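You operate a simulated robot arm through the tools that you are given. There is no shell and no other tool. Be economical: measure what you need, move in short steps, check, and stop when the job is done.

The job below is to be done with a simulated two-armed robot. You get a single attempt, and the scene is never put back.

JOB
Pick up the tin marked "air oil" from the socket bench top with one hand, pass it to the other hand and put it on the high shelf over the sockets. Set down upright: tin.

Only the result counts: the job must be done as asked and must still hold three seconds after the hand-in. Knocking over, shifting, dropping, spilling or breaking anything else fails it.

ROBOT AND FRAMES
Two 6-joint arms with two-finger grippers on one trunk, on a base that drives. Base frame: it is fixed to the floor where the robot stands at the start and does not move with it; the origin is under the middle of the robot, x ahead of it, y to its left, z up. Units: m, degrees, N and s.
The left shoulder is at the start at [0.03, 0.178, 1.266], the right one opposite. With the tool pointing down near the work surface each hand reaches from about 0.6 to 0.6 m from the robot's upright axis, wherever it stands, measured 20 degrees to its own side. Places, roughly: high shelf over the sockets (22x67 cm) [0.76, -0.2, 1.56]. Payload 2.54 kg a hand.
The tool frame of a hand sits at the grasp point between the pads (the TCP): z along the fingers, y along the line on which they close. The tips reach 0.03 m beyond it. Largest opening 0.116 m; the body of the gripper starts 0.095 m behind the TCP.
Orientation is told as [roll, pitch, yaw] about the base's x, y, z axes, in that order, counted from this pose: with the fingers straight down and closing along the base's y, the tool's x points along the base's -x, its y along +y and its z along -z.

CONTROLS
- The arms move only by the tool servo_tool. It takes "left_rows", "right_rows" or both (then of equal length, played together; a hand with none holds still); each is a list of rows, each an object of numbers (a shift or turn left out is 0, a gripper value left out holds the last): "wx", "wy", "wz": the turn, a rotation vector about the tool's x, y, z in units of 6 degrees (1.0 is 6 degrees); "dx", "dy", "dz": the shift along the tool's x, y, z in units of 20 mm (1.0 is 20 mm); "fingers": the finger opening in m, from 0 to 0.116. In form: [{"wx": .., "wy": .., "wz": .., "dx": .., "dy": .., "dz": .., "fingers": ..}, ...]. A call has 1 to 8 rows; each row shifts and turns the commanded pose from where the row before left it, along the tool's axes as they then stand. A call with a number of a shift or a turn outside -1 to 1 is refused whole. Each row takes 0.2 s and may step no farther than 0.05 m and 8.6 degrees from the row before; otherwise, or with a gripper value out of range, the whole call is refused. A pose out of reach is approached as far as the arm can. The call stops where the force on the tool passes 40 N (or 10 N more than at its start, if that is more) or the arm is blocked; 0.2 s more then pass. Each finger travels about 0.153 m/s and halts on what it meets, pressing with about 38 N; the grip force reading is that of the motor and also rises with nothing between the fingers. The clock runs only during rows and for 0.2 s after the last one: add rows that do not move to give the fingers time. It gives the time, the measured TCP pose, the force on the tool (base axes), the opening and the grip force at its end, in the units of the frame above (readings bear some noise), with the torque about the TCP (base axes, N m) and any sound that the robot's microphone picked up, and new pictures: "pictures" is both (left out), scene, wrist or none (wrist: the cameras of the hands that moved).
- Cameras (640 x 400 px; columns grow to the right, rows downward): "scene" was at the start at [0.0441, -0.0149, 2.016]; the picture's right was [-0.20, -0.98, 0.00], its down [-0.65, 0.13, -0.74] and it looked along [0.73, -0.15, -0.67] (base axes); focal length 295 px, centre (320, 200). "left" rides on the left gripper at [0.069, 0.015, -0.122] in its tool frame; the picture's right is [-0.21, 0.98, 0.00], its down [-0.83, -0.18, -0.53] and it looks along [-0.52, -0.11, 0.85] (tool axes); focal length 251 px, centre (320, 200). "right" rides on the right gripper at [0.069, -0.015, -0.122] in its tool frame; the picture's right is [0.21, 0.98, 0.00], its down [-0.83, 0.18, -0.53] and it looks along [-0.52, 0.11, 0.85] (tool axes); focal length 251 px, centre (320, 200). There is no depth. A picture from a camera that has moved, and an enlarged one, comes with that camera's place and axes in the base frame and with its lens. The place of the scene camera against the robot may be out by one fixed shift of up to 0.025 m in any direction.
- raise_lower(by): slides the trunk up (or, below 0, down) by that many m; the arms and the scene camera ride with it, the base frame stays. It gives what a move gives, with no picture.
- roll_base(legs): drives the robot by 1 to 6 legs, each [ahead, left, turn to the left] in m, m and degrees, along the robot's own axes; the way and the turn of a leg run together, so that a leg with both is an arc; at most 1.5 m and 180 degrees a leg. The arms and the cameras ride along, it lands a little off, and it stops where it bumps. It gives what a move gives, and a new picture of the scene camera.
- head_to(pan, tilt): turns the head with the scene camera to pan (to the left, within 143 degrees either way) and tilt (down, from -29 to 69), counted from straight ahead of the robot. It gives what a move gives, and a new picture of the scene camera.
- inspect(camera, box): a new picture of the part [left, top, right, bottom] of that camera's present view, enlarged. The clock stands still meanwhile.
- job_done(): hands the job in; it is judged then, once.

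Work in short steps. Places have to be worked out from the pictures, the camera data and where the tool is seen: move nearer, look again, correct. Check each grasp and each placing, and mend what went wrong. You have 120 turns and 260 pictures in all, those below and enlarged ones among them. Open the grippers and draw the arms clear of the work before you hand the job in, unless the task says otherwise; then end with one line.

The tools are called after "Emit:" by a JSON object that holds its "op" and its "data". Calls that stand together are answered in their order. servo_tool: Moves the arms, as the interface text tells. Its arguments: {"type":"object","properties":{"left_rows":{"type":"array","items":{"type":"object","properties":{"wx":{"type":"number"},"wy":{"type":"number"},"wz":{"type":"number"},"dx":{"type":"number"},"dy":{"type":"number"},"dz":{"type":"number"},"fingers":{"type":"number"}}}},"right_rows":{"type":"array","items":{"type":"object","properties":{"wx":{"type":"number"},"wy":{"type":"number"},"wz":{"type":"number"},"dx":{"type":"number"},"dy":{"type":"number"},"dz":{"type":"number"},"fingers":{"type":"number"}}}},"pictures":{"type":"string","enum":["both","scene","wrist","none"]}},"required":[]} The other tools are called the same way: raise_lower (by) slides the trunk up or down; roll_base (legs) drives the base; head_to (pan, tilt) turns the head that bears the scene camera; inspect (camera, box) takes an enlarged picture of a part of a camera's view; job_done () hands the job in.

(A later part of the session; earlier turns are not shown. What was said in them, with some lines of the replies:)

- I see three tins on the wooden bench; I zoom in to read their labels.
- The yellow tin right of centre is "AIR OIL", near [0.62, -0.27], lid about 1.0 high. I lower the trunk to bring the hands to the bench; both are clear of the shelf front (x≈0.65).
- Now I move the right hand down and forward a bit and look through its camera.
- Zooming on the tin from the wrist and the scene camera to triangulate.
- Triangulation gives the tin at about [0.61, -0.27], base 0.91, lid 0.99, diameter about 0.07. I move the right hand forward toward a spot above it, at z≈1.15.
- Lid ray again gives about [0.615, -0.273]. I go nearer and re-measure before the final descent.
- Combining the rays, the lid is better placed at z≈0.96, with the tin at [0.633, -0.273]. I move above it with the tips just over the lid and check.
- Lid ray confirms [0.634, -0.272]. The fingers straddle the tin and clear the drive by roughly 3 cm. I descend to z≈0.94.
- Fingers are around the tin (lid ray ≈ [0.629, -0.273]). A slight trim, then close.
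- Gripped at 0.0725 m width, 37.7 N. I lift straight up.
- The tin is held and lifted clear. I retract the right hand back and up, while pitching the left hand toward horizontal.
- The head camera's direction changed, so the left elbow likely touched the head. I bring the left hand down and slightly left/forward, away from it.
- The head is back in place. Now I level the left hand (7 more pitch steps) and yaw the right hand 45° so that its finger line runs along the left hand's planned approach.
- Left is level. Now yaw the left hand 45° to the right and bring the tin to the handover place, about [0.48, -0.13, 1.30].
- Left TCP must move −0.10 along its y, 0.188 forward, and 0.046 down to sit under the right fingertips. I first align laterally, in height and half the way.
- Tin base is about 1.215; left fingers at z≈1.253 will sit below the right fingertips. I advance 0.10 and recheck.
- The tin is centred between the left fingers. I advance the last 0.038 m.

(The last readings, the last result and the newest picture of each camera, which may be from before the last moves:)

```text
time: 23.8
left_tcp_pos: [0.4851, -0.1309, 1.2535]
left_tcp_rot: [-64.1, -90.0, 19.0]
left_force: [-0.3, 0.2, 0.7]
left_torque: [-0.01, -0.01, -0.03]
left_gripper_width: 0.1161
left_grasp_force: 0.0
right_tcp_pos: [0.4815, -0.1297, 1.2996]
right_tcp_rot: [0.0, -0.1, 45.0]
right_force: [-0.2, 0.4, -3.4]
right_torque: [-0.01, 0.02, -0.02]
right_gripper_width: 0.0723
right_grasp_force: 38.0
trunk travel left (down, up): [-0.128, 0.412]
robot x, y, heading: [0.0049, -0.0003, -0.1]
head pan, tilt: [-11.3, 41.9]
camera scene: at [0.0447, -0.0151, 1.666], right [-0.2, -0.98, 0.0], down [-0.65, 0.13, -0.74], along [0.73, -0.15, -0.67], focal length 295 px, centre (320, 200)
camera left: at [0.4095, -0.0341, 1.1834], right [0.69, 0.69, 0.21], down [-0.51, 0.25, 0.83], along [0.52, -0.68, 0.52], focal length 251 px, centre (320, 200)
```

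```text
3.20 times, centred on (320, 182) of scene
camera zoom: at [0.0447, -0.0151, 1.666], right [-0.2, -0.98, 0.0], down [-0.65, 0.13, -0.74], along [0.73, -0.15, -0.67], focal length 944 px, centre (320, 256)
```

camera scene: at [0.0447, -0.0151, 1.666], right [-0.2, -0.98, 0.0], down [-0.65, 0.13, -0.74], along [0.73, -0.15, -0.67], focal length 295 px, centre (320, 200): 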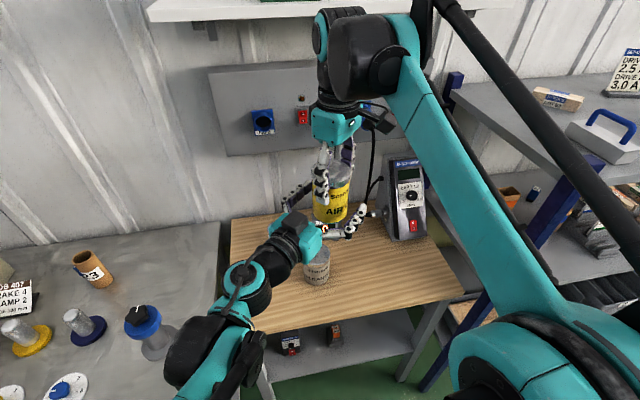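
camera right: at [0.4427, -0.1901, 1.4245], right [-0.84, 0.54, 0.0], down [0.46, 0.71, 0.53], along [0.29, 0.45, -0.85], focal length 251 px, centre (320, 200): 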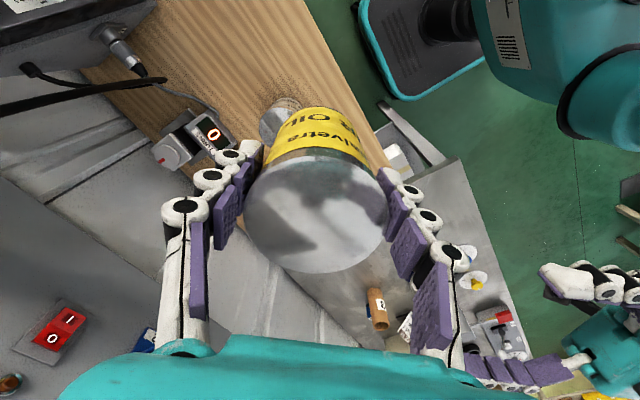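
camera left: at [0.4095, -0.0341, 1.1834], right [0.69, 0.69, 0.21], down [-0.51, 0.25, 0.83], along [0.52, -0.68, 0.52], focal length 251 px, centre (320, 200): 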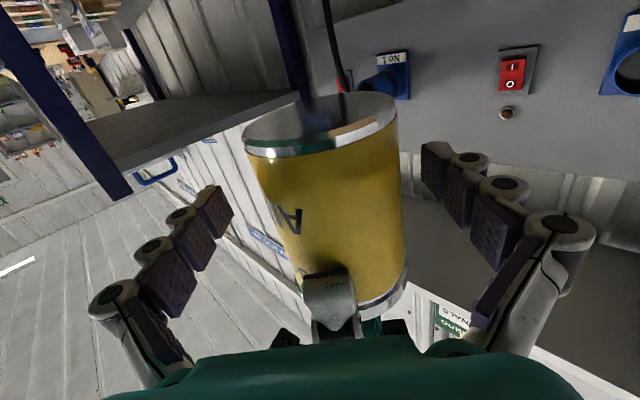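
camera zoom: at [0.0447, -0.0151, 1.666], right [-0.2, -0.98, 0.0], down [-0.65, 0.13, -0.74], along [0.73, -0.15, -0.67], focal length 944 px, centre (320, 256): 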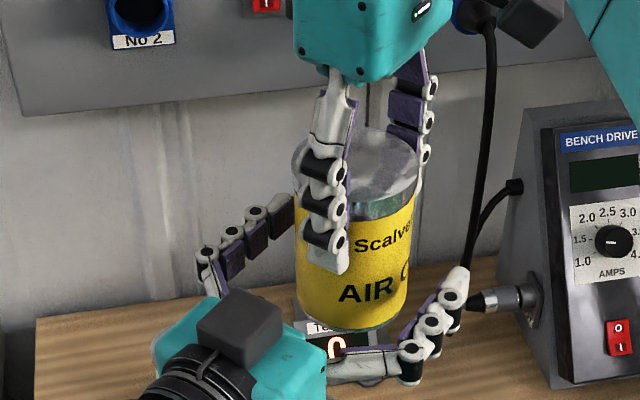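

Left TCP is on the tin axis. I close the left fingers.

Emit:
{"op": "servo_tool", "data": {"left_rows": [{"fingers": 0.08}, {"fingers": 0.06}, {"fingers": 0.05}, {"fingers": 0.05}, {}]}}

Emit:
{"op": "inspect", "data": {"camera": "scene", "box": [220, 120, 420, 245]}}

```text
time: 25.0
left_tcp_pos: [0.4857, -0.1288, 1.2537]
left_tcp_rot: [-93.4, -90.1, 48.7]
left_force: [18.8, 28.7, -9.6]
left_torque: [-0.64, 0.33, 0.3]
left_gripper_width: 0.0744
left_grasp_force: 18.3
right_tcp_pos: [0.4812, -0.1327, 1.3018]
right_tcp_rot: [-0.2, 0.2, 45.1]
right_force: [-18.5, -28.9, 5.7]
right_torque: [-0.75, 0.53, -0.37]
right_gripper_width: 0.0728
right_grasp_force: 38.1
trunk travel left (down, up): [-0.128, 0.412]
robot x, y, heading: [0.0003, -0.0009, -0.0]
head pan, tilt: [-11.3, 41.9]
camera scene: at [0.0445, -0.015, 1.666], right [-0.2, -0.98, 0.0], down [-0.65, 0.13, -0.74], along [0.73, -0.15, -0.67], focal length 295 px, centre (320, 200)
camera left: at [0.4098, -0.0329, 1.1834], right [0.69, 0.7, 0.21], down [-0.51, 0.25, 0.83], along [0.52, -0.68, 0.52], focal length 251 px, centre (320, 200)
```

scene: 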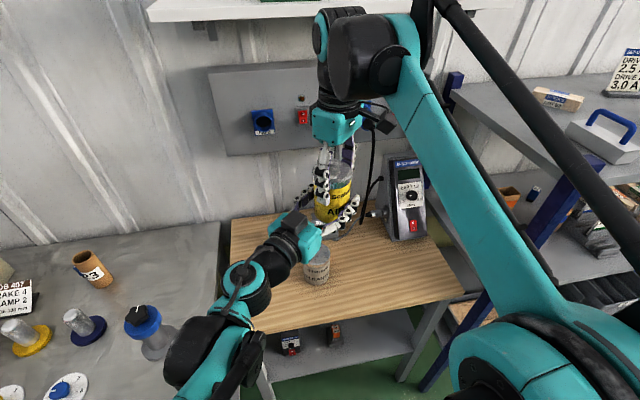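
left: 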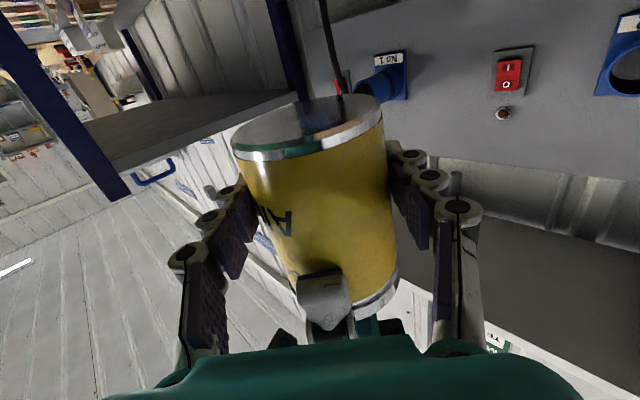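

```text
3.20 times, centred on (320, 182) of scene
camera zoom: at [0.0445, -0.015, 1.666], right [-0.2, -0.98, 0.0], down [-0.65, 0.13, -0.74], along [0.73, -0.15, -0.67], focal length 944 px, centre (320, 256)
```

zoom: 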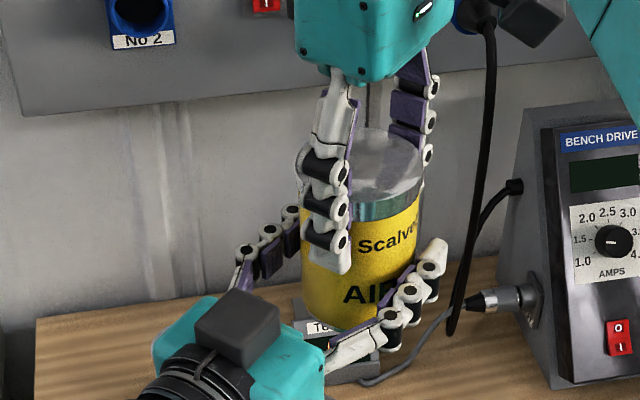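

The left +y finger alone is pressing (tin is a few mm to left-hand +y). I ease the left hand +3–4 mm that way so that both fingers seat.

Emit:
{"op": "servo_tool", "data": {"left_rows": [{"dy": 0.1}, {"dy": 0.08}, {}, {}], "pictures": "none"}}

```text
time: 26.0
left_tcp_pos: [0.4862, -0.1264, 1.2535]
left_tcp_rot: [129.4, -90.0, -174.1]
left_force: [12.3, 25.0, -8.6]
left_torque: [-0.53, 0.31, 0.44]
left_gripper_width: 0.0711
left_grasp_force: 37.6
right_tcp_pos: [0.4813, -0.1315, 1.3009]
right_tcp_rot: [-0.1, 0.2, 45.0]
right_force: [-12.2, -24.4, 8.8]
right_torque: [-0.6, 0.31, -0.45]
right_gripper_width: 0.0727
right_grasp_force: 38.2
trunk travel left (down, up): [-0.128, 0.412]
robot x, y, heading: [0.002, 0.0007, 0.0]
head pan, tilt: [-11.3, 41.9]
```

Both left fingers now grip (37.6 N). I relax the residual side force with a little more shift.

Emit:
{"op": "servo_tool", "data": {"left_rows": [{"dy": 0.1}, {"dy": 0.08}, {}], "pictures": "none"}}

```text
time: 26.8
left_tcp_pos: [0.4878, -0.1251, 1.2523]
left_tcp_rot: [91.2, -90.0, -136.3]
left_force: [-3.8, 6.4, -2.2]
left_torque: [0.3, -0.19, 0.57]
left_gripper_width: 0.0714
left_grasp_force: 37.9
right_tcp_pos: [0.4821, -0.1302, 1.3016]
right_tcp_rot: [0.0, 0.0, 45.0]
right_force: [4.5, -7.0, 2.6]
right_torque: [-0.61, -0.02, -0.64]
right_gripper_width: 0.0729
right_grasp_force: 38.2
trunk travel left (down, up): [-0.128, 0.412]
robot x, y, heading: [0.0012, 0.0008, 0.0]
head pan, tilt: [-11.3, 41.9]
```

Forces are low and both hands hold it. I open the right fingers slightly more than the tin and then rise with the right hand.

Emit:
{"op": "servo_tool", "data": {"right_rows": [{"fingers": 0.09}, {"fingers": 0.105}, {}, {}]}}

```text
time: 27.8
left_tcp_pos: [0.4891, -0.1248, 1.2529]
left_tcp_rot: [167.9, -90.0, 147.1]
left_force: [0.3, -0.7, 0.7]
left_torque: [-0.05, -0.03, 0.03]
left_gripper_width: 0.0713
left_grasp_force: 37.7
right_tcp_pos: [0.4821, -0.132, 1.3009]
right_tcp_rot: [0.0, 0.0, 45.1]
right_force: [0.5, 0.4, -0.2]
right_torque: [-0.02, 0.01, 0.03]
right_gripper_width: 0.105
right_grasp_force: 0.1
trunk travel left (down, up): [-0.128, 0.412]
robot x, y, heading: [0.0041, -0.0011, 0.1]
head pan, tilt: [-11.3, 41.9]
camera scene: at [0.0444, -0.015, 1.666], right [-0.2, -0.98, 0.0], down [-0.65, 0.13, -0.74], along [0.73, -0.15, -0.67], focal length 295 px, centre (320, 200)
camera right: at [0.4428, -0.1911, 1.4242], right [-0.84, 0.54, 0.0], down [0.46, 0.71, 0.53], along [0.29, 0.45, -0.85], focal length 251 px, centre (320, 200)
```

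scene: 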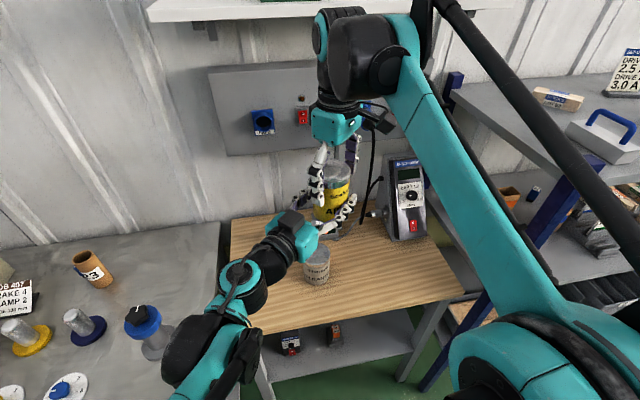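
right: 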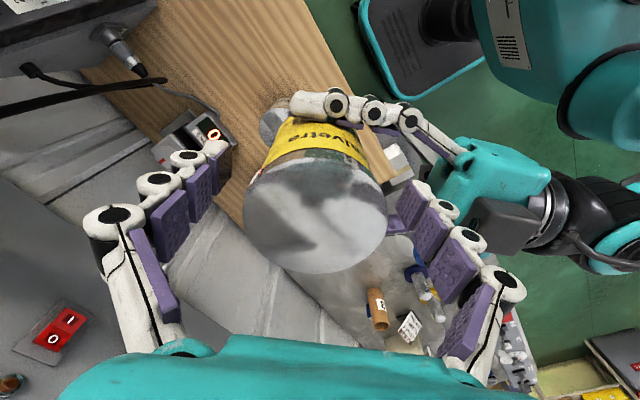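

Right hand released. I raise the right hand straight up 0.1 m.

Emit:
{"op": "servo_tool", "data": {"right_rows": [{"dz": -0.5}, {"dz": -0.8}, {"dz": -1}, {"dz": -1}, {"dz": -1}, {"dz": -0.7}], "pictures": "scene"}}

Emit:
{"op": "inspect", "data": {"camera": "scene", "box": [220, 120, 420, 245]}}

Emit:
{"op": "inspect", "data": {"camera": "left", "box": [0, 0, 640, 400]}}

```text
time: 29.2
left_tcp_pos: [0.4887, -0.1246, 1.2527]
left_tcp_rot: [-73.2, -89.9, 28.2]
left_force: [0.0, -0.5, 0.2]
left_torque: [-0.01, -0.01, 0.02]
left_gripper_width: 0.0714
left_grasp_force: 38.1
right_tcp_pos: [0.4808, -0.1315, 1.3996]
right_tcp_rot: [0.0, 0.0, 45.0]
right_force: [0.2, -0.4, -0.1]
right_torque: [0.0, 0.03, 0.05]
right_gripper_width: 0.1049
right_grasp_force: 0.1
trunk travel left (down, up): [-0.128, 0.412]
robot x, y, heading: [0.0006, 0.0029, -0.0]
head pan, tilt: [-11.3, 41.9]
camera scene: at [0.0448, -0.0149, 1.666], right [-0.2, -0.98, 0.0], down [-0.66, 0.13, -0.74], along [0.73, -0.15, -0.67], focal length 295 px, centre (320, 200)
```

scene: 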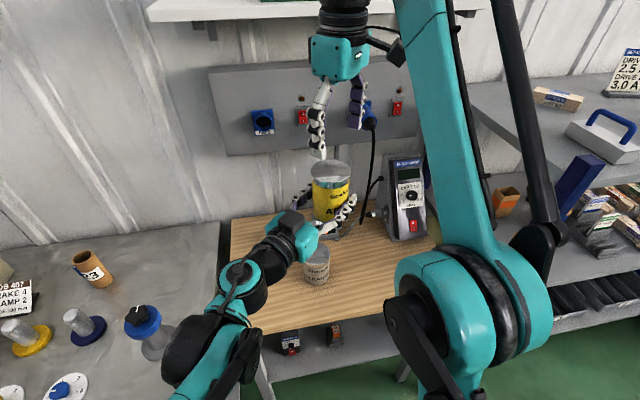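

```text
3.20 times, centred on (320, 182) of scene
camera zoom: at [0.0448, -0.0149, 1.666], right [-0.2, -0.98, 0.0], down [-0.66, 0.13, -0.74], along [0.73, -0.15, -0.67], focal length 944 px, centre (320, 256)
```

zoom: 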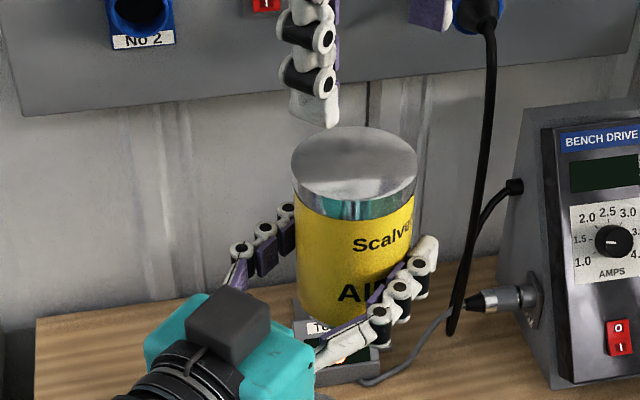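

```text
1.00 times, centred on (320, 200) of left (not enlarged: the box is as wide or as high as the picture)
camera zoom: at [0.4135, -0.0282, 1.1832], right [0.69, 0.69, 0.21], down [-0.51, 0.25, 0.83], along [0.52, -0.68, 0.52], focal length 251 px, centre (320, 200)
```

zoom: 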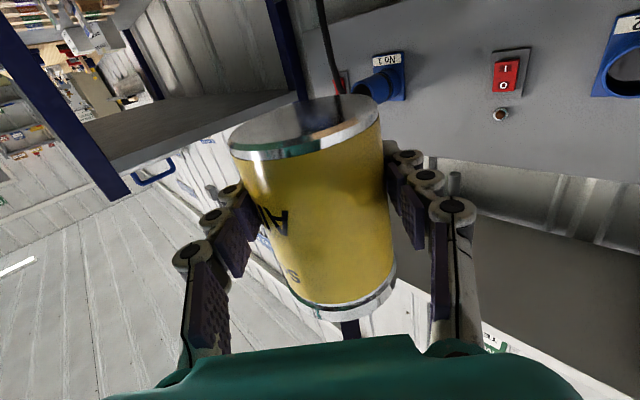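

The left hand holds the tin upright alone. I withdraw the right hand to its side, and turn the left hand to point forward while pulling it back a bit.

Emit:
{"op": "servo_tool", "data": {"right_rows": [{"dx": 1, "dy": -0.2}, {"dx": 1, "dy": -0.2}, {"dx": 1, "dy": -0.2}, {"dx": 1, "dy": -0.2}, {"dx": 1, "dy": -0.2}, {"dx": 1, "dy": -0.2}, {"dx": 1, "dy": -0.2}, {"dx": 1, "dy": -0.2}], "left_rows": [{"dz": -0.6}, {"wx": -1, "dz": -0.6}, {"wx": -1, "dz": -0.6}, {"wx": -1, "dz": -0.6}, {"wx": -1, "dz": -0.6}, {"wx": -1}, {"wx": -1}, {"wx": -1}]}}

```text
time: 31.0
left_tcp_pos: [0.4422, -0.0891, 1.2514]
left_tcp_rot: [84.7, -90.0, -87.6]
left_force: [0.7, 0.3, -0.9]
left_torque: [0.02, -0.03, 0.04]
left_gripper_width: 0.0713
left_grasp_force: 37.6
right_tcp_pos: [0.391, -0.2687, 1.3985]
right_tcp_rot: [0.0, -0.1, 45.1]
right_force: [0.3, -0.8, -0.3]
right_torque: [0.06, -0.01, 0.0]
right_gripper_width: 0.1053
right_grasp_force: 0.0
trunk travel left (down, up): [-0.128, 0.412]
robot x, y, heading: [0.0011, -0.0004, 0.1]
head pan, tilt: [-11.3, 41.9]
camera scene: at [0.0444, -0.0166, 1.666], right [-0.2, -0.98, 0.0], down [-0.65, 0.13, -0.74], along [0.73, -0.14, -0.67], focal length 295 px, centre (320, 200)
camera right: at [0.3515, -0.3288, 1.5219], right [-0.84, 0.54, 0.0], down [0.46, 0.71, 0.53], along [0.29, 0.45, -0.85], focal length 251 px, centre (320, 200)
camera left: at [0.3208, -0.0689, 1.1826], right [0.05, 0.98, 0.22], down [-0.54, -0.15, 0.83], along [0.84, -0.16, 0.52], focal length 251 px, centre (320, 200)
```

scene: 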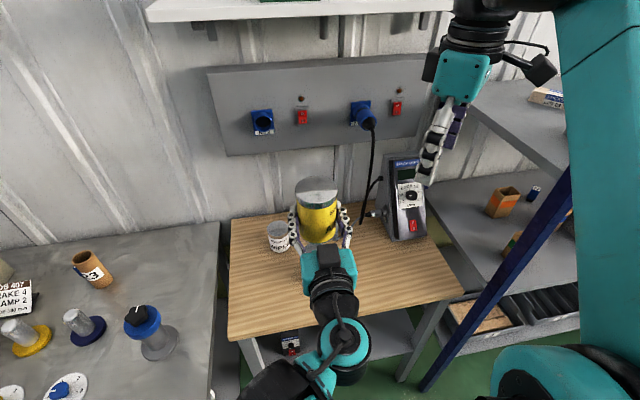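
right: 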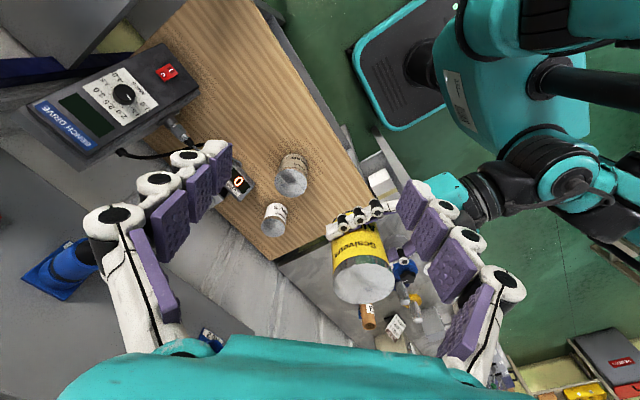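
left: 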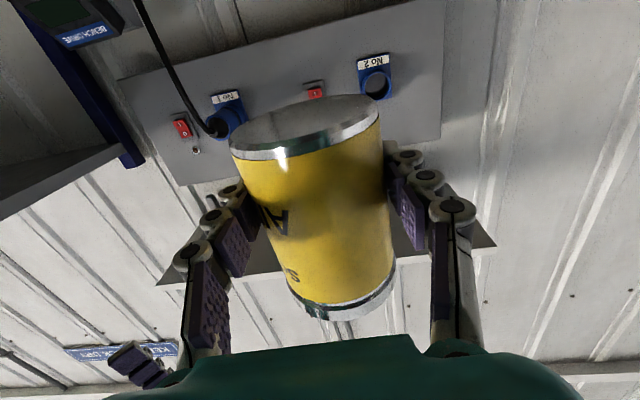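

Continue tucking the right hand to the side, keeping the left still.

Emit:
{"op": "servo_tool", "data": {"right_rows": [{"dx": 1}, {"dx": 1}, {"dx": 1}, {"dx": 1}, {"dx": 1}, {"dx": 1}], "pictures": "none"}}

Emit:
{"op": "raise_lower", "data": {"by": 0.4}}

Emit:
{"op": "head_to", "data": {"pan": -8, "tilt": 35}}

```text
time: 32.4
left_tcp_pos: [0.4417, -0.0891, 1.2518]
left_tcp_rot: [150.8, -90.1, -153.8]
left_force: [-0.7, -0.5, 0.5]
left_torque: [-0.03, -0.02, -0.02]
left_gripper_width: 0.0708
left_grasp_force: 37.7
right_tcp_pos: [0.304, -0.3527, 1.4008]
right_tcp_rot: [0.0, 0.0, 45.0]
right_force: [0.6, 0.1, -0.6]
right_torque: [0.02, -0.02, -0.04]
right_gripper_width: 0.105
right_grasp_force: 0.1
trunk travel left (down, up): [-0.128, 0.412]
robot x, y, heading: [0.0008, 0.0024, 0.3]
head pan, tilt: [-11.3, 41.9]
```

```text
time: 36.2
left_tcp_pos: [0.4412, -0.0891, 1.6536]
left_tcp_rot: [-106.9, -90.0, 103.9]
left_force: [0.1, 0.7, -3.7]
left_torque: [0.02, 0.04, 0.0]
left_gripper_width: 0.071
left_grasp_force: 37.7
right_tcp_pos: [0.3047, -0.353, 1.8007]
right_tcp_rot: [-0.1, -0.1, 45.0]
right_force: [0.6, 0.6, -0.2]
right_torque: [0.03, 0.01, 0.01]
right_gripper_width: 0.1051
right_grasp_force: 0.1
trunk travel left (down, up): [-0.528, 0.012]
robot x, y, heading: [-0.0035, 0.0044, 0.2]
head pan, tilt: [-11.3, 41.9]
```

```text
time: 36.9
left_tcp_pos: [0.4421, -0.0882, 1.6524]
left_tcp_rot: [-123.7, -89.9, 120.6]
left_force: [-0.9, 0.7, -3.6]
left_torque: [-0.01, -0.02, 0.01]
left_gripper_width: 0.0712
left_grasp_force: 38.2
right_tcp_pos: [0.3038, -0.3518, 1.8017]
right_tcp_rot: [-0.1, -0.1, 44.9]
right_force: [-0.7, 0.0, 0.5]
right_torque: [0.0, 0.04, 0.0]
right_gripper_width: 0.105
right_grasp_force: 0.1
trunk travel left (down, up): [-0.528, 0.012]
robot x, y, heading: [0.0038, -0.0019, 0.1]
head pan, tilt: [-8.0, 35.0]
camera scene: at [0.0496, -0.011, 2.0762], right [-0.14, -0.99, 0.0], down [-0.57, 0.08, -0.82], along [0.81, -0.11, -0.57], focal length 295 px, centre (320, 200)
```

scene: 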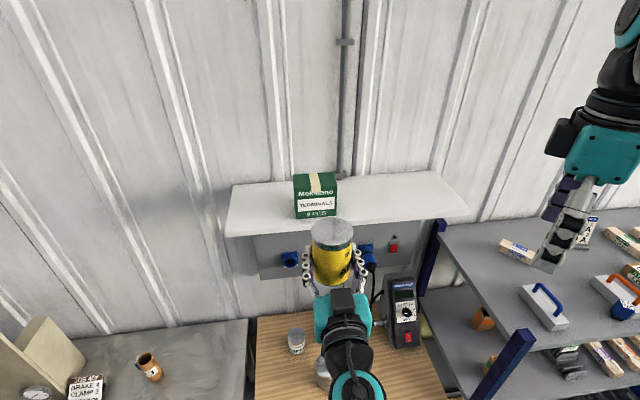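

Now I measure the shelf edges and the green box enlarged.

Emit:
{"op": "inspect", "data": {"camera": "scene", "box": [210, 140, 490, 315]}}

Emit:
{"op": "inspect", "data": {"camera": "left", "box": [0, 0, 640, 400]}}

```text
2.29 times, centred on (350, 228) of scene
camera zoom: at [0.0496, -0.011, 2.0762], right [-0.14, -0.99, 0.0], down [-0.57, 0.08, -0.82], along [0.81, -0.11, -0.57], focal length 674 px, centre (251, 137)
```

zoom: 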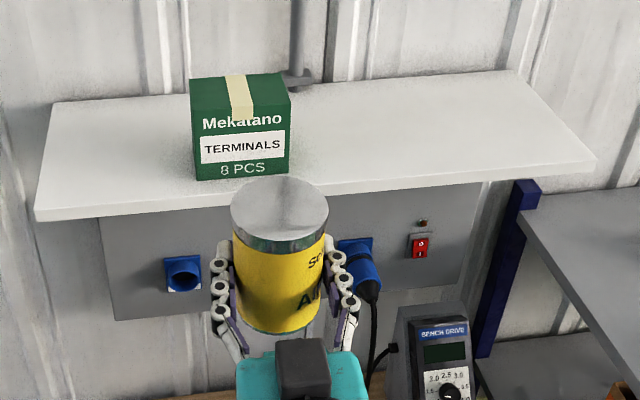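

```text
1.00 times, centred on (320, 200) of left (not enlarged: the box is as wide or as high as the picture)
camera zoom: at [0.3211, -0.0677, 1.5827], right [0.05, 0.98, 0.21], down [-0.54, -0.15, 0.83], along [0.84, -0.16, 0.52], focal length 251 px, centre (320, 200)
```

zoom: 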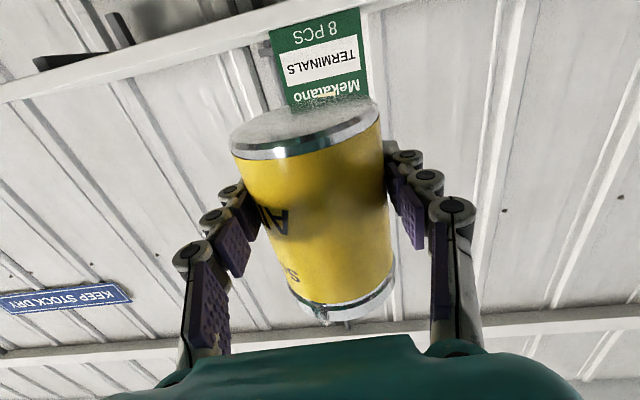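

Shelf top ≈1.56, front edge x≈0.645, and the box spans y −0.025…−0.144. I plan to place at [0.715, −0.25]. First the right hand moves further right to make room, while the left trims its yaw and starts right.

Emit:
{"op": "servo_tool", "data": {"right_rows": [{"dx": 0.9, "dy": -0.9}, {"dx": 0.9, "dy": -0.9}, {"dx": 0.9, "dy": -0.9}, {"dx": 0.9, "dy": -0.9}, {"dx": 0.9, "dy": -0.9}, {"dx": 0.9, "dy": -0.9}, {}, {}], "left_rows": [{"wx": -0.5}, {}, {"dy": -0.9}, {"dy": -0.9}, {"dy": -0.9}, {"dy": -0.9}, {"dy": -0.9}, {}]}}

```text
time: 38.7
left_tcp_pos: [0.4398, -0.1777, 1.6538]
left_tcp_rot: [-109.6, -89.9, 109.6]
left_force: [-0.8, 1.2, -3.4]
left_torque: [-0.02, 0.01, -0.04]
left_gripper_width: 0.0712
left_grasp_force: 37.5
right_tcp_pos: [0.3037, -0.5039, 1.8017]
right_tcp_rot: [0.0, 0.0, 45.0]
right_force: [-0.2, -0.2, -0.1]
right_torque: [-0.04, -0.01, 0.01]
right_gripper_width: 0.1049
right_grasp_force: 0.0
trunk travel left (down, up): [-0.528, 0.012]
robot x, y, heading: [0.0031, 0.0022, 0.1]
head pan, tilt: [-8.0, 35.0]
camera scene: at [0.049, -0.0092, 2.0763], right [-0.14, -0.99, 0.0], down [-0.57, 0.08, -0.82], along [0.81, -0.11, -0.57], focal length 295 px, centre (320, 200)
camera right: at [0.2647, -0.5639, 1.9243], right [-0.84, 0.54, 0.0], down [0.46, 0.71, 0.53], along [0.29, 0.45, -0.85], focal length 251 px, centre (320, 200)
camera left: at [0.3185, -0.1634, 1.5831], right [0.0, 0.98, 0.21], down [-0.53, -0.18, 0.83], along [0.85, -0.11, 0.52], focal length 251 px, centre (320, 200)
```

scene: 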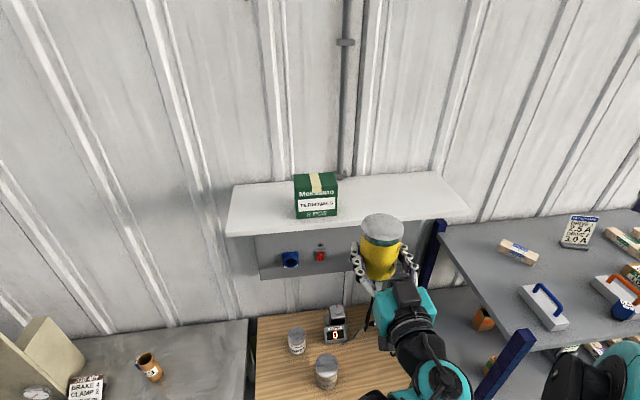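
right: 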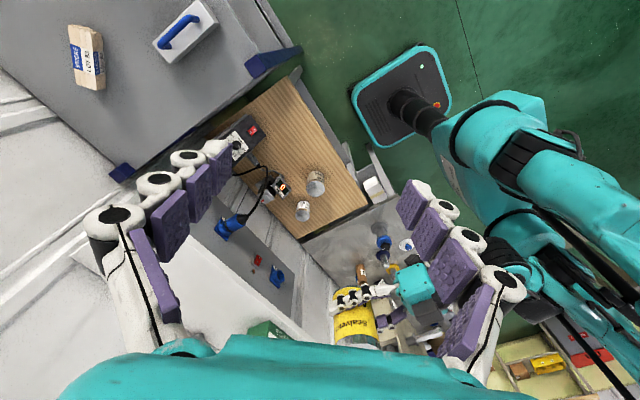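
left: 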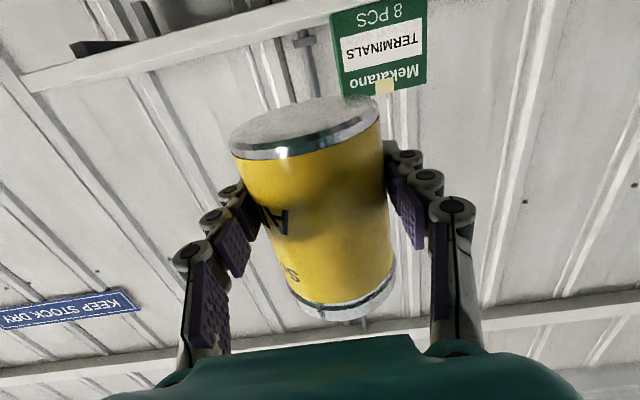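

Advance forward to x≈0.58 while finishing the shift to y≈−0.25; this still stops short of the shelf edge.

Emit:
{"op": "servo_tool", "data": {"left_rows": [{"dz": 1, "dy": -0.52}, {"dz": 1, "dy": -0.52}, {"dz": 1, "dy": -0.52}, {"dz": 1, "dy": -0.52}, {"dz": 1, "dy": -0.52}, {"dz": 1, "dy": -0.52}, {"dz": 1, "dy": -0.52}]}}

Emit:
{"op": "inspect", "data": {"camera": "scene", "box": [210, 140, 490, 315]}}

```text
time: 40.3
left_tcp_pos: [0.5832, -0.2543, 1.652]
left_tcp_rot: [37.4, -90.0, -37.4]
left_force: [-0.3, 0.2, -3.6]
left_torque: [0.01, 0.0, 0.03]
left_gripper_width: 0.0712
left_grasp_force: 37.9
right_tcp_pos: [0.3059, -0.5068, 1.7992]
right_tcp_rot: [0.1, 0.0, 44.9]
right_force: [0.8, -0.6, 0.4]
right_torque: [0.02, 0.04, 0.02]
right_gripper_width: 0.1049
right_grasp_force: 0.0
trunk travel left (down, up): [-0.528, 0.012]
robot x, y, heading: [0.0005, 0.002, -0.1]
head pan, tilt: [-8.0, 35.0]
camera scene: at [0.0517, -0.0126, 2.0762], right [-0.14, -0.99, 0.0], down [-0.57, 0.08, -0.82], along [0.81, -0.11, -0.57], focal length 295 px, centre (320, 200)
camera left: at [0.4616, -0.24, 1.5821], right [0.0, 0.98, 0.22], down [-0.53, -0.18, 0.83], along [0.85, -0.12, 0.52], focal length 251 px, centre (320, 200)
```

scene: 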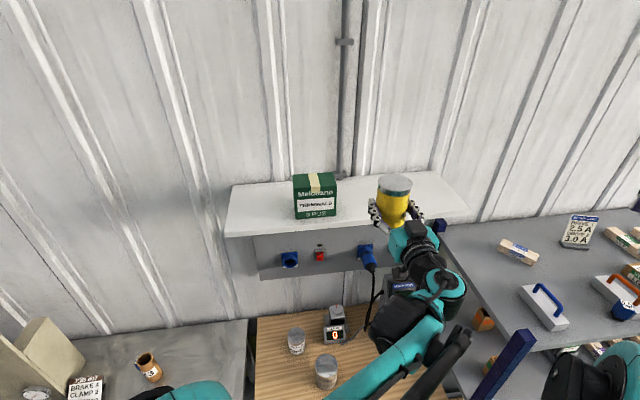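
left: 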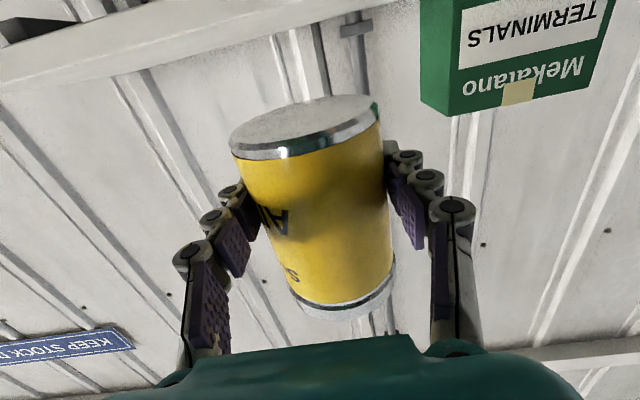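

```text
2.29 times, centred on (350, 228) of scene
camera zoom: at [0.0517, -0.0126, 2.0762], right [-0.14, -0.99, 0.0], down [-0.57, 0.08, -0.82], along [0.81, -0.11, -0.57], focal length 674 px, centre (251, 137)
```

zoom: 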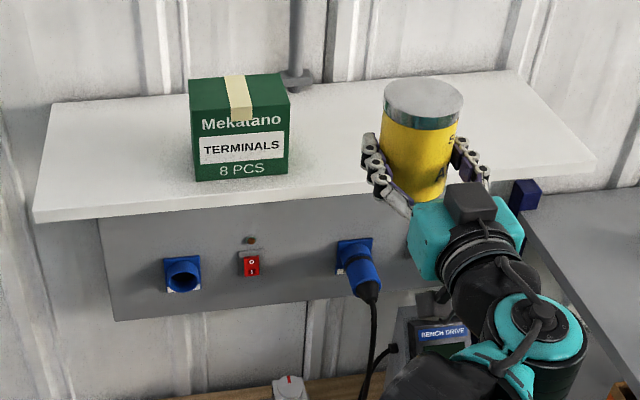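

The left camera gives the shelf top edge at ≈1.563, so the tin base (≈1.615) clears it by 5 cm. I move in over the shelf to x≈0.717.

Emit:
{"op": "servo_tool", "data": {"left_rows": [{"dz": 0.95}, {"dz": 0.95}, {"dz": 0.95}, {"dz": 0.95}, {"dz": 0.95}, {"dz": 0.95}, {"dz": 0.95}]}}

Emit:
{"op": "inspect", "data": {"camera": "scene", "box": [270, 140, 510, 290]}}

```text
time: 41.9
left_tcp_pos: [0.7168, -0.2518, 1.6503]
left_tcp_rot: [6.3, -89.9, -6.4]
left_force: [0.4, 0.0, -3.7]
left_torque: [0.02, 0.02, 0.0]
left_gripper_width: 0.0711
left_grasp_force: 37.9
right_tcp_pos: [0.3048, -0.5051, 1.8009]
right_tcp_rot: [0.2, 0.0, 45.0]
right_force: [0.7, -0.1, 0.3]
right_torque: [0.01, 0.02, 0.03]
right_gripper_width: 0.1054
right_grasp_force: 0.0
trunk travel left (down, up): [-0.528, 0.012]
robot x, y, heading: [-0.0, -0.0021, -0.0]
head pan, tilt: [-8.0, 35.0]
camera scene: at [0.0515, -0.0113, 2.0762], right [-0.14, -0.99, 0.0], down [-0.57, 0.08, -0.82], along [0.81, -0.11, -0.57], focal length 295 px, centre (320, 200)
camera left: at [0.595, -0.2376, 1.5823], right [0.0, 0.98, 0.21], down [-0.53, -0.18, 0.83], along [0.85, -0.11, 0.52], focal length 251 px, centre (320, 200)
```

scene: 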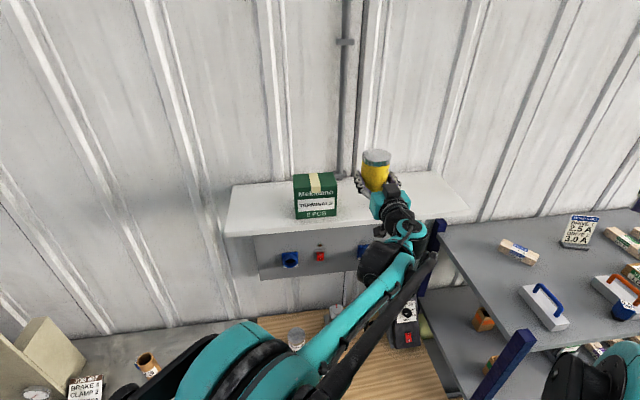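
left: 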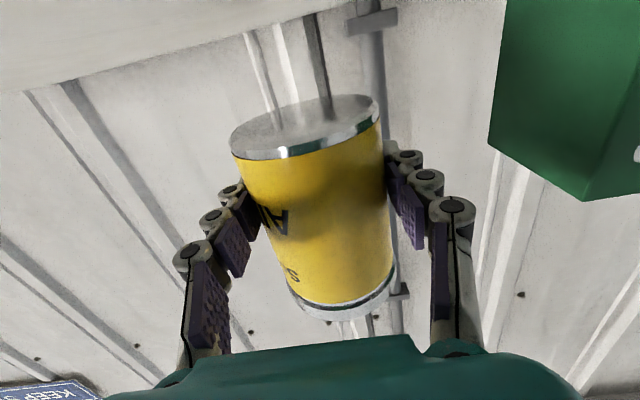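

```text
2.67 times, centred on (390, 215) of scene
camera zoom: at [0.0515, -0.0113, 2.0762], right [-0.14, -0.99, 0.0], down [-0.57, 0.08, -0.82], along [0.81, -0.11, -0.57], focal length 787 px, centre (133, 160)
```

zoom: 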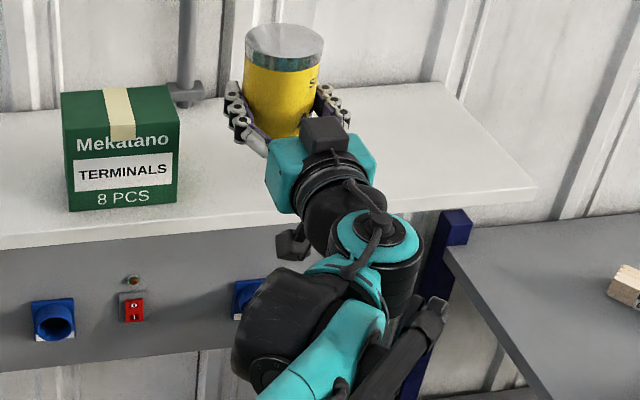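

Tin is over the shelf. I lower 0.036 m in small steps and check.

Emit:
{"op": "servo_tool", "data": {"left_rows": [{"dx": 0.6}, {"dx": 0.6}, {"dx": 0.6}]}}

Emit:
{"op": "inspect", "data": {"camera": "scene", "box": [300, 140, 460, 240]}}

```text
time: 42.7
left_tcp_pos: [0.7159, -0.2517, 1.6168]
left_tcp_rot: [65.9, -90.0, -66.0]
left_force: [-0.2, -0.2, -4.4]
left_torque: [0.07, 0.03, 0.0]
left_gripper_width: 0.0709
left_grasp_force: 38.2
right_tcp_pos: [0.3055, -0.5052, 1.8007]
right_tcp_rot: [-0.1, 0.0, 45.0]
right_force: [1.5, 0.2, 0.7]
right_torque: [-0.03, 0.02, 0.03]
right_gripper_width: 0.105
right_grasp_force: 0.0
trunk travel left (down, up): [-0.528, 0.012]
robot x, y, heading: [0.0009, 0.0013, 0.2]
head pan, tilt: [-8.0, 35.0]
camera scene: at [0.0499, -0.0115, 2.0763], right [-0.14, -0.99, 0.0], down [-0.57, 0.08, -0.82], along [0.81, -0.11, -0.57], focal length 295 px, centre (320, 200)
camera left: at [0.5928, -0.2373, 1.5471], right [0.0, 0.98, 0.21], down [-0.53, -0.18, 0.83], along [0.85, -0.11, 0.52], focal length 251 px, centre (320, 200)
```

scene: 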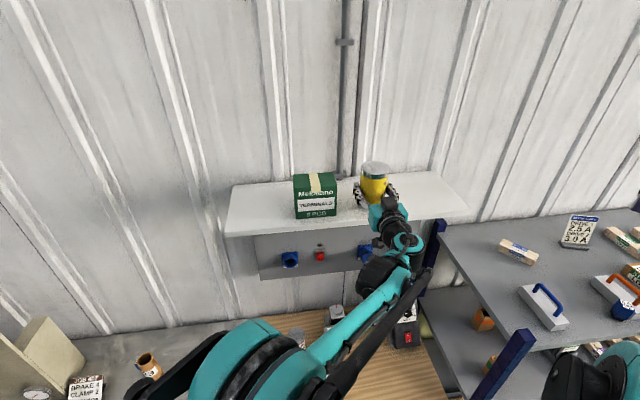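
left: 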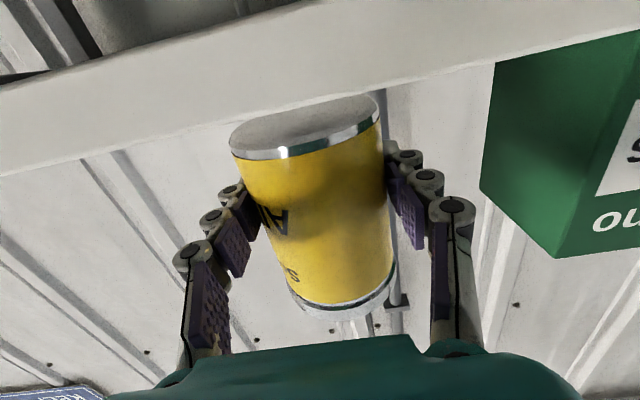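

```text
4.00 times, centred on (380, 190) of scene
camera zoom: at [0.0499, -0.0115, 2.0763], right [-0.14, -0.99, 0.0], down [-0.57, 0.08, -0.82], along [0.81, -0.11, -0.57], focal length 1180 px, centre (80, 240)
```

zoom: 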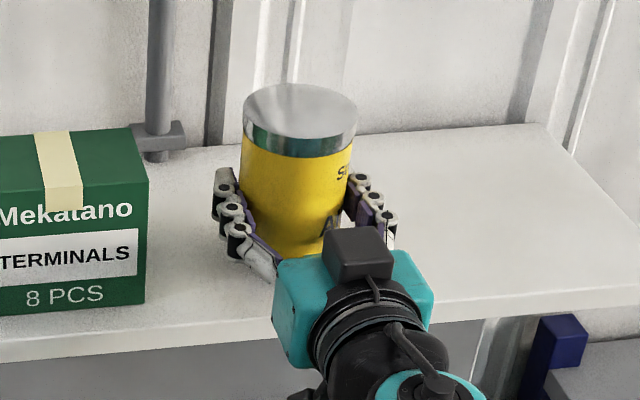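

Base is about 2 cm above the shelf by the left camera. I lower in 4 mm steps, watching the force.

Emit:
{"op": "servo_tool", "data": {"left_rows": [{"dx": 0.2}, {"dx": 0.2}, {"dx": 0.2}, {"dx": 0.1}], "pictures": "wrist"}}

```text
time: 43.7
left_tcp_pos: [0.7149, -0.2518, 1.6019]
left_tcp_rot: [131.2, -90.0, -131.2]
left_force: [2.2, -1.6, 5.5]
left_torque: [0.18, 0.08, -0.05]
left_gripper_width: 0.0712
left_grasp_force: 37.9
right_tcp_pos: [0.3037, -0.5072, 1.8006]
right_tcp_rot: [0.0, 0.0, 45.0]
right_force: [-0.8, 0.7, -0.2]
right_torque: [0.02, -0.03, 0.0]
right_gripper_width: 0.1049
right_grasp_force: 0.1
trunk travel left (down, up): [-0.528, 0.012]
robot x, y, heading: [0.0, -0.003, -0.1]
head pan, tilt: [-8.0, 35.0]
camera left: at [0.5931, -0.2374, 1.5325], right [0.0, 0.98, 0.22], down [-0.53, -0.18, 0.82], along [0.84, -0.12, 0.52], focal length 251 px, centre (320, 200)
```

left: 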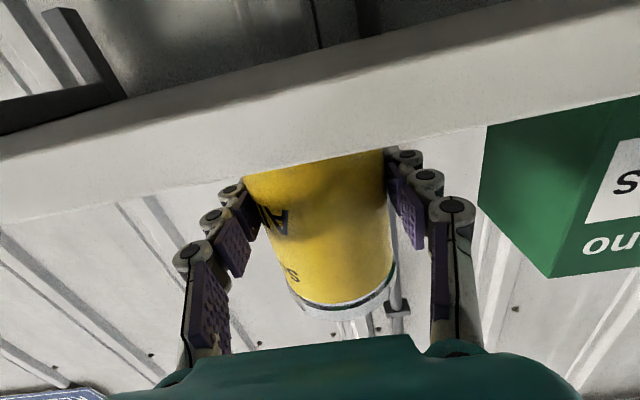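

Contact: force went from −4 to +5.5 N. The tin sits on the shelf; I open the fingers gradually.

Emit:
{"op": "servo_tool", "data": {"left_rows": [{"dx": 0.04}, {"fingers": 0.074}, {"fingers": 0.08}, {"fingers": 0.09}, {"fingers": 0.096}, {}]}}

Emit:
{"op": "inspect", "data": {"camera": "scene", "box": [300, 140, 460, 240]}}

```text
time: 45.1
left_tcp_pos: [0.7133, -0.2515, 1.6015]
left_tcp_rot: [-174.3, -90.0, 174.3]
left_force: [-0.5, 0.4, 0.1]
left_torque: [-0.01, 0.03, -0.01]
left_gripper_width: 0.096
left_grasp_force: 0.0
right_tcp_pos: [0.3032, -0.506, 1.8003]
right_tcp_rot: [-0.1, 0.0, 45.0]
right_force: [-0.8, 0.5, 0.1]
right_torque: [-0.02, -0.02, 0.01]
right_gripper_width: 0.1053
right_grasp_force: 0.1
trunk travel left (down, up): [-0.528, 0.012]
robot x, y, heading: [-0.0043, -0.0008, 0.0]
head pan, tilt: [-8.0, 35.0]
camera scene: at [0.0493, -0.0111, 2.0763], right [-0.14, -0.99, 0.0], down [-0.57, 0.08, -0.82], along [0.81, -0.11, -0.57], focal length 295 px, centre (320, 200)
camera left: at [0.5929, -0.237, 1.5316], right [0.0, 0.98, 0.21], down [-0.53, -0.18, 0.83], along [0.85, -0.11, 0.52], focal length 251 px, centre (320, 200)
```

scene: 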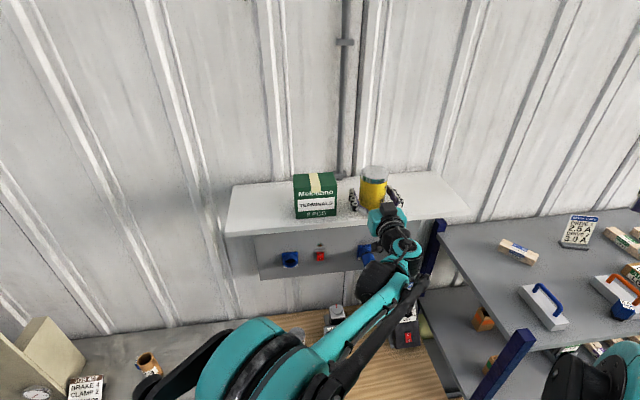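
left: 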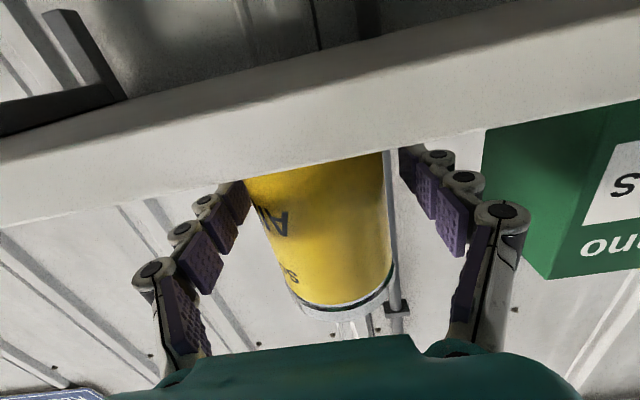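

```text
4.00 times, centred on (380, 190) of scene
camera zoom: at [0.0493, -0.0111, 2.0763], right [-0.14, -0.99, 0.0], down [-0.57, 0.08, -0.82], along [0.81, -0.11, -0.57], focal length 1180 px, centre (80, 240)
```

zoom: 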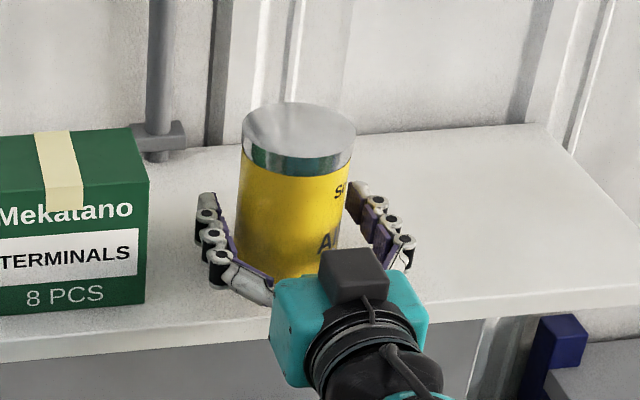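

The tin stands upright and is free of both fingers. I withdraw the left hand straight back.

Emit:
{"op": "servo_tool", "data": {"left_rows": [{"dz": -0.5}, {"dz": -0.7}, {"dz": -1}, {"dz": -1}, {"dz": -1}, {"dz": -1}, {"dz": -1}, {"dz": -1}]}}

Emit:
{"op": "inspect", "data": {"camera": "scene", "box": [210, 140, 490, 315]}}

```text
time: 46.9
left_tcp_pos: [0.5696, -0.2517, 1.6012]
left_tcp_rot: [-172.4, -90.0, 172.5]
left_force: [1.1, 0.8, 0.4]
left_torque: [-0.03, -0.03, -0.01]
left_gripper_width: 0.0961
left_grasp_force: 0.1
right_tcp_pos: [0.3037, -0.5055, 1.8007]
right_tcp_rot: [-0.1, -0.1, 45.1]
right_force: [0.4, 0.1, -0.2]
right_torque: [0.0, 0.01, -0.02]
right_gripper_width: 0.1051
right_grasp_force: 0.1
trunk travel left (down, up): [-0.528, 0.012]
robot x, y, heading: [-0.0015, 0.0025, -0.1]
head pan, tilt: [-8.0, 35.0]
camera scene: at [0.048, -0.0109, 2.0764], right [-0.14, -0.99, 0.0], down [-0.57, 0.08, -0.82], along [0.81, -0.11, -0.57], focal length 295 px, centre (320, 200)
camera left: at [0.4478, -0.237, 1.5322], right [0.0, 0.98, 0.21], down [-0.53, -0.18, 0.83], along [0.85, -0.11, 0.52], focal length 251 px, centre (320, 200)
```

scene: 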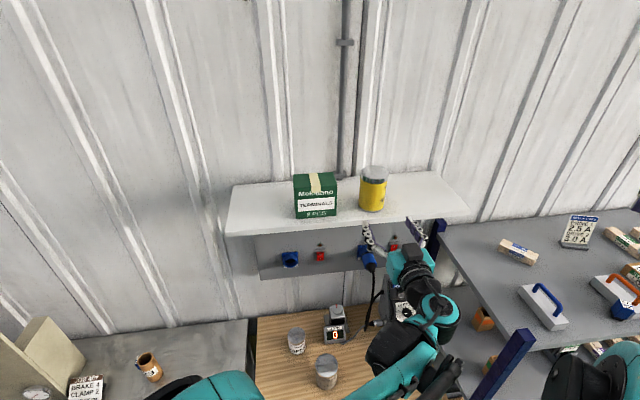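
left: 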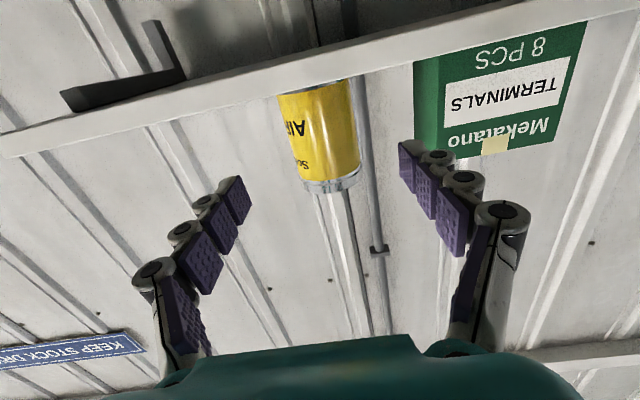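

```text
2.29 times, centred on (350, 228) of scene
camera zoom: at [0.048, -0.0109, 2.0764], right [-0.14, -0.99, 0.0], down [-0.57, 0.08, -0.82], along [0.81, -0.11, -0.57], focal length 674 px, centre (251, 137)
```

zoom: 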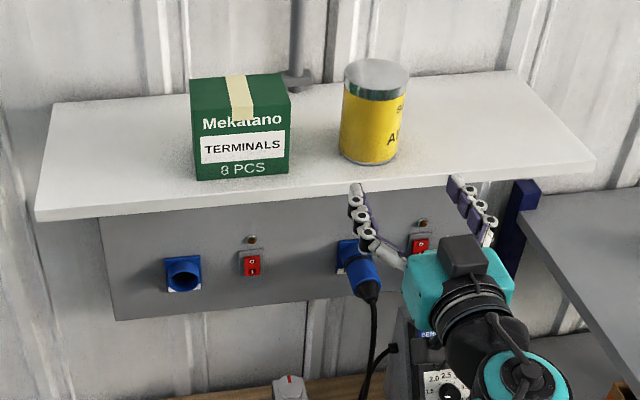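

The tin stands upright on the shelf and the box has not moved. I draw the left hand further back and open it.

Emit:
{"op": "servo_tool", "data": {"left_rows": [{"dz": -1, "fingers": 0.115}, {"dz": -1, "dy": 0.5}, {"dz": -1, "dy": 0.5}, {"dz": -1, "dy": 0.5}, {"dz": -1, "dy": 0.5}, {"dz": -0.5, "dy": 0.5}, {}], "right_rows": [{"fingers": 0.115}, {}, {}, {}, {}, {}, {}], "pictures": "scene"}}

Emit:
{"op": "inspect", "data": {"camera": "scene", "box": [240, 150, 480, 300]}}

```text
time: 48.5
left_tcp_pos: [0.4597, -0.2011, 1.5993]
left_tcp_rot: [123.7, -90.0, -123.8]
left_force: [0.0, -0.5, 0.2]
left_torque: [-0.02, 0.03, 0.01]
left_gripper_width: 0.1147
left_grasp_force: 0.2
right_tcp_pos: [0.3044, -0.5061, 1.8013]
right_tcp_rot: [0.0, 0.0, 45.0]
right_force: [0.0, -0.3, 0.4]
right_torque: [0.03, -0.05, 0.0]
right_gripper_width: 0.1151
right_grasp_force: 0.2
trunk travel left (down, up): [-0.528, 0.012]
robot x, y, heading: [-0.0024, 0.0033, 0.2]
head pan, tilt: [-8.0, 35.0]
camera scene: at [0.0495, -0.0115, 2.0763], right [-0.14, -0.99, 0.0], down [-0.57, 0.08, -0.82], along [0.81, -0.11, -0.57], focal length 295 px, centre (320, 200)
```

scene: 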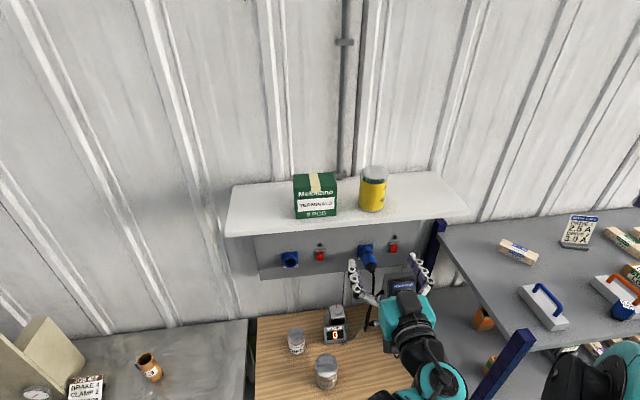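

```text
2.67 times, centred on (360, 225) of scene
camera zoom: at [0.0495, -0.0115, 2.0763], right [-0.14, -0.99, 0.0], down [-0.57, 0.08, -0.82], along [0.81, -0.11, -0.57], focal length 787 px, centre (213, 133)
```

zoom: 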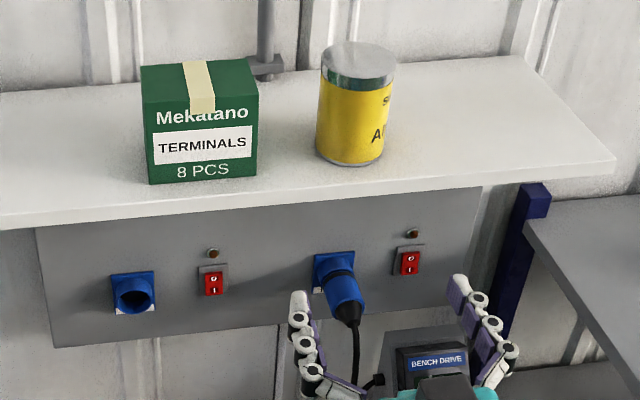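

The tin is upright on the shelf, both grippers are open and clear, and nothing else has moved. Handing in.

Emit:
{"op": "job_done", "data": {}}

```text
The job is handed in.
```

The "air oil" tin was picked up with the right hand and passed to the left. It now stands upright on the high shelf, to the right of the green box. Both hands are open and clear, and nothing else moved in the pictures.
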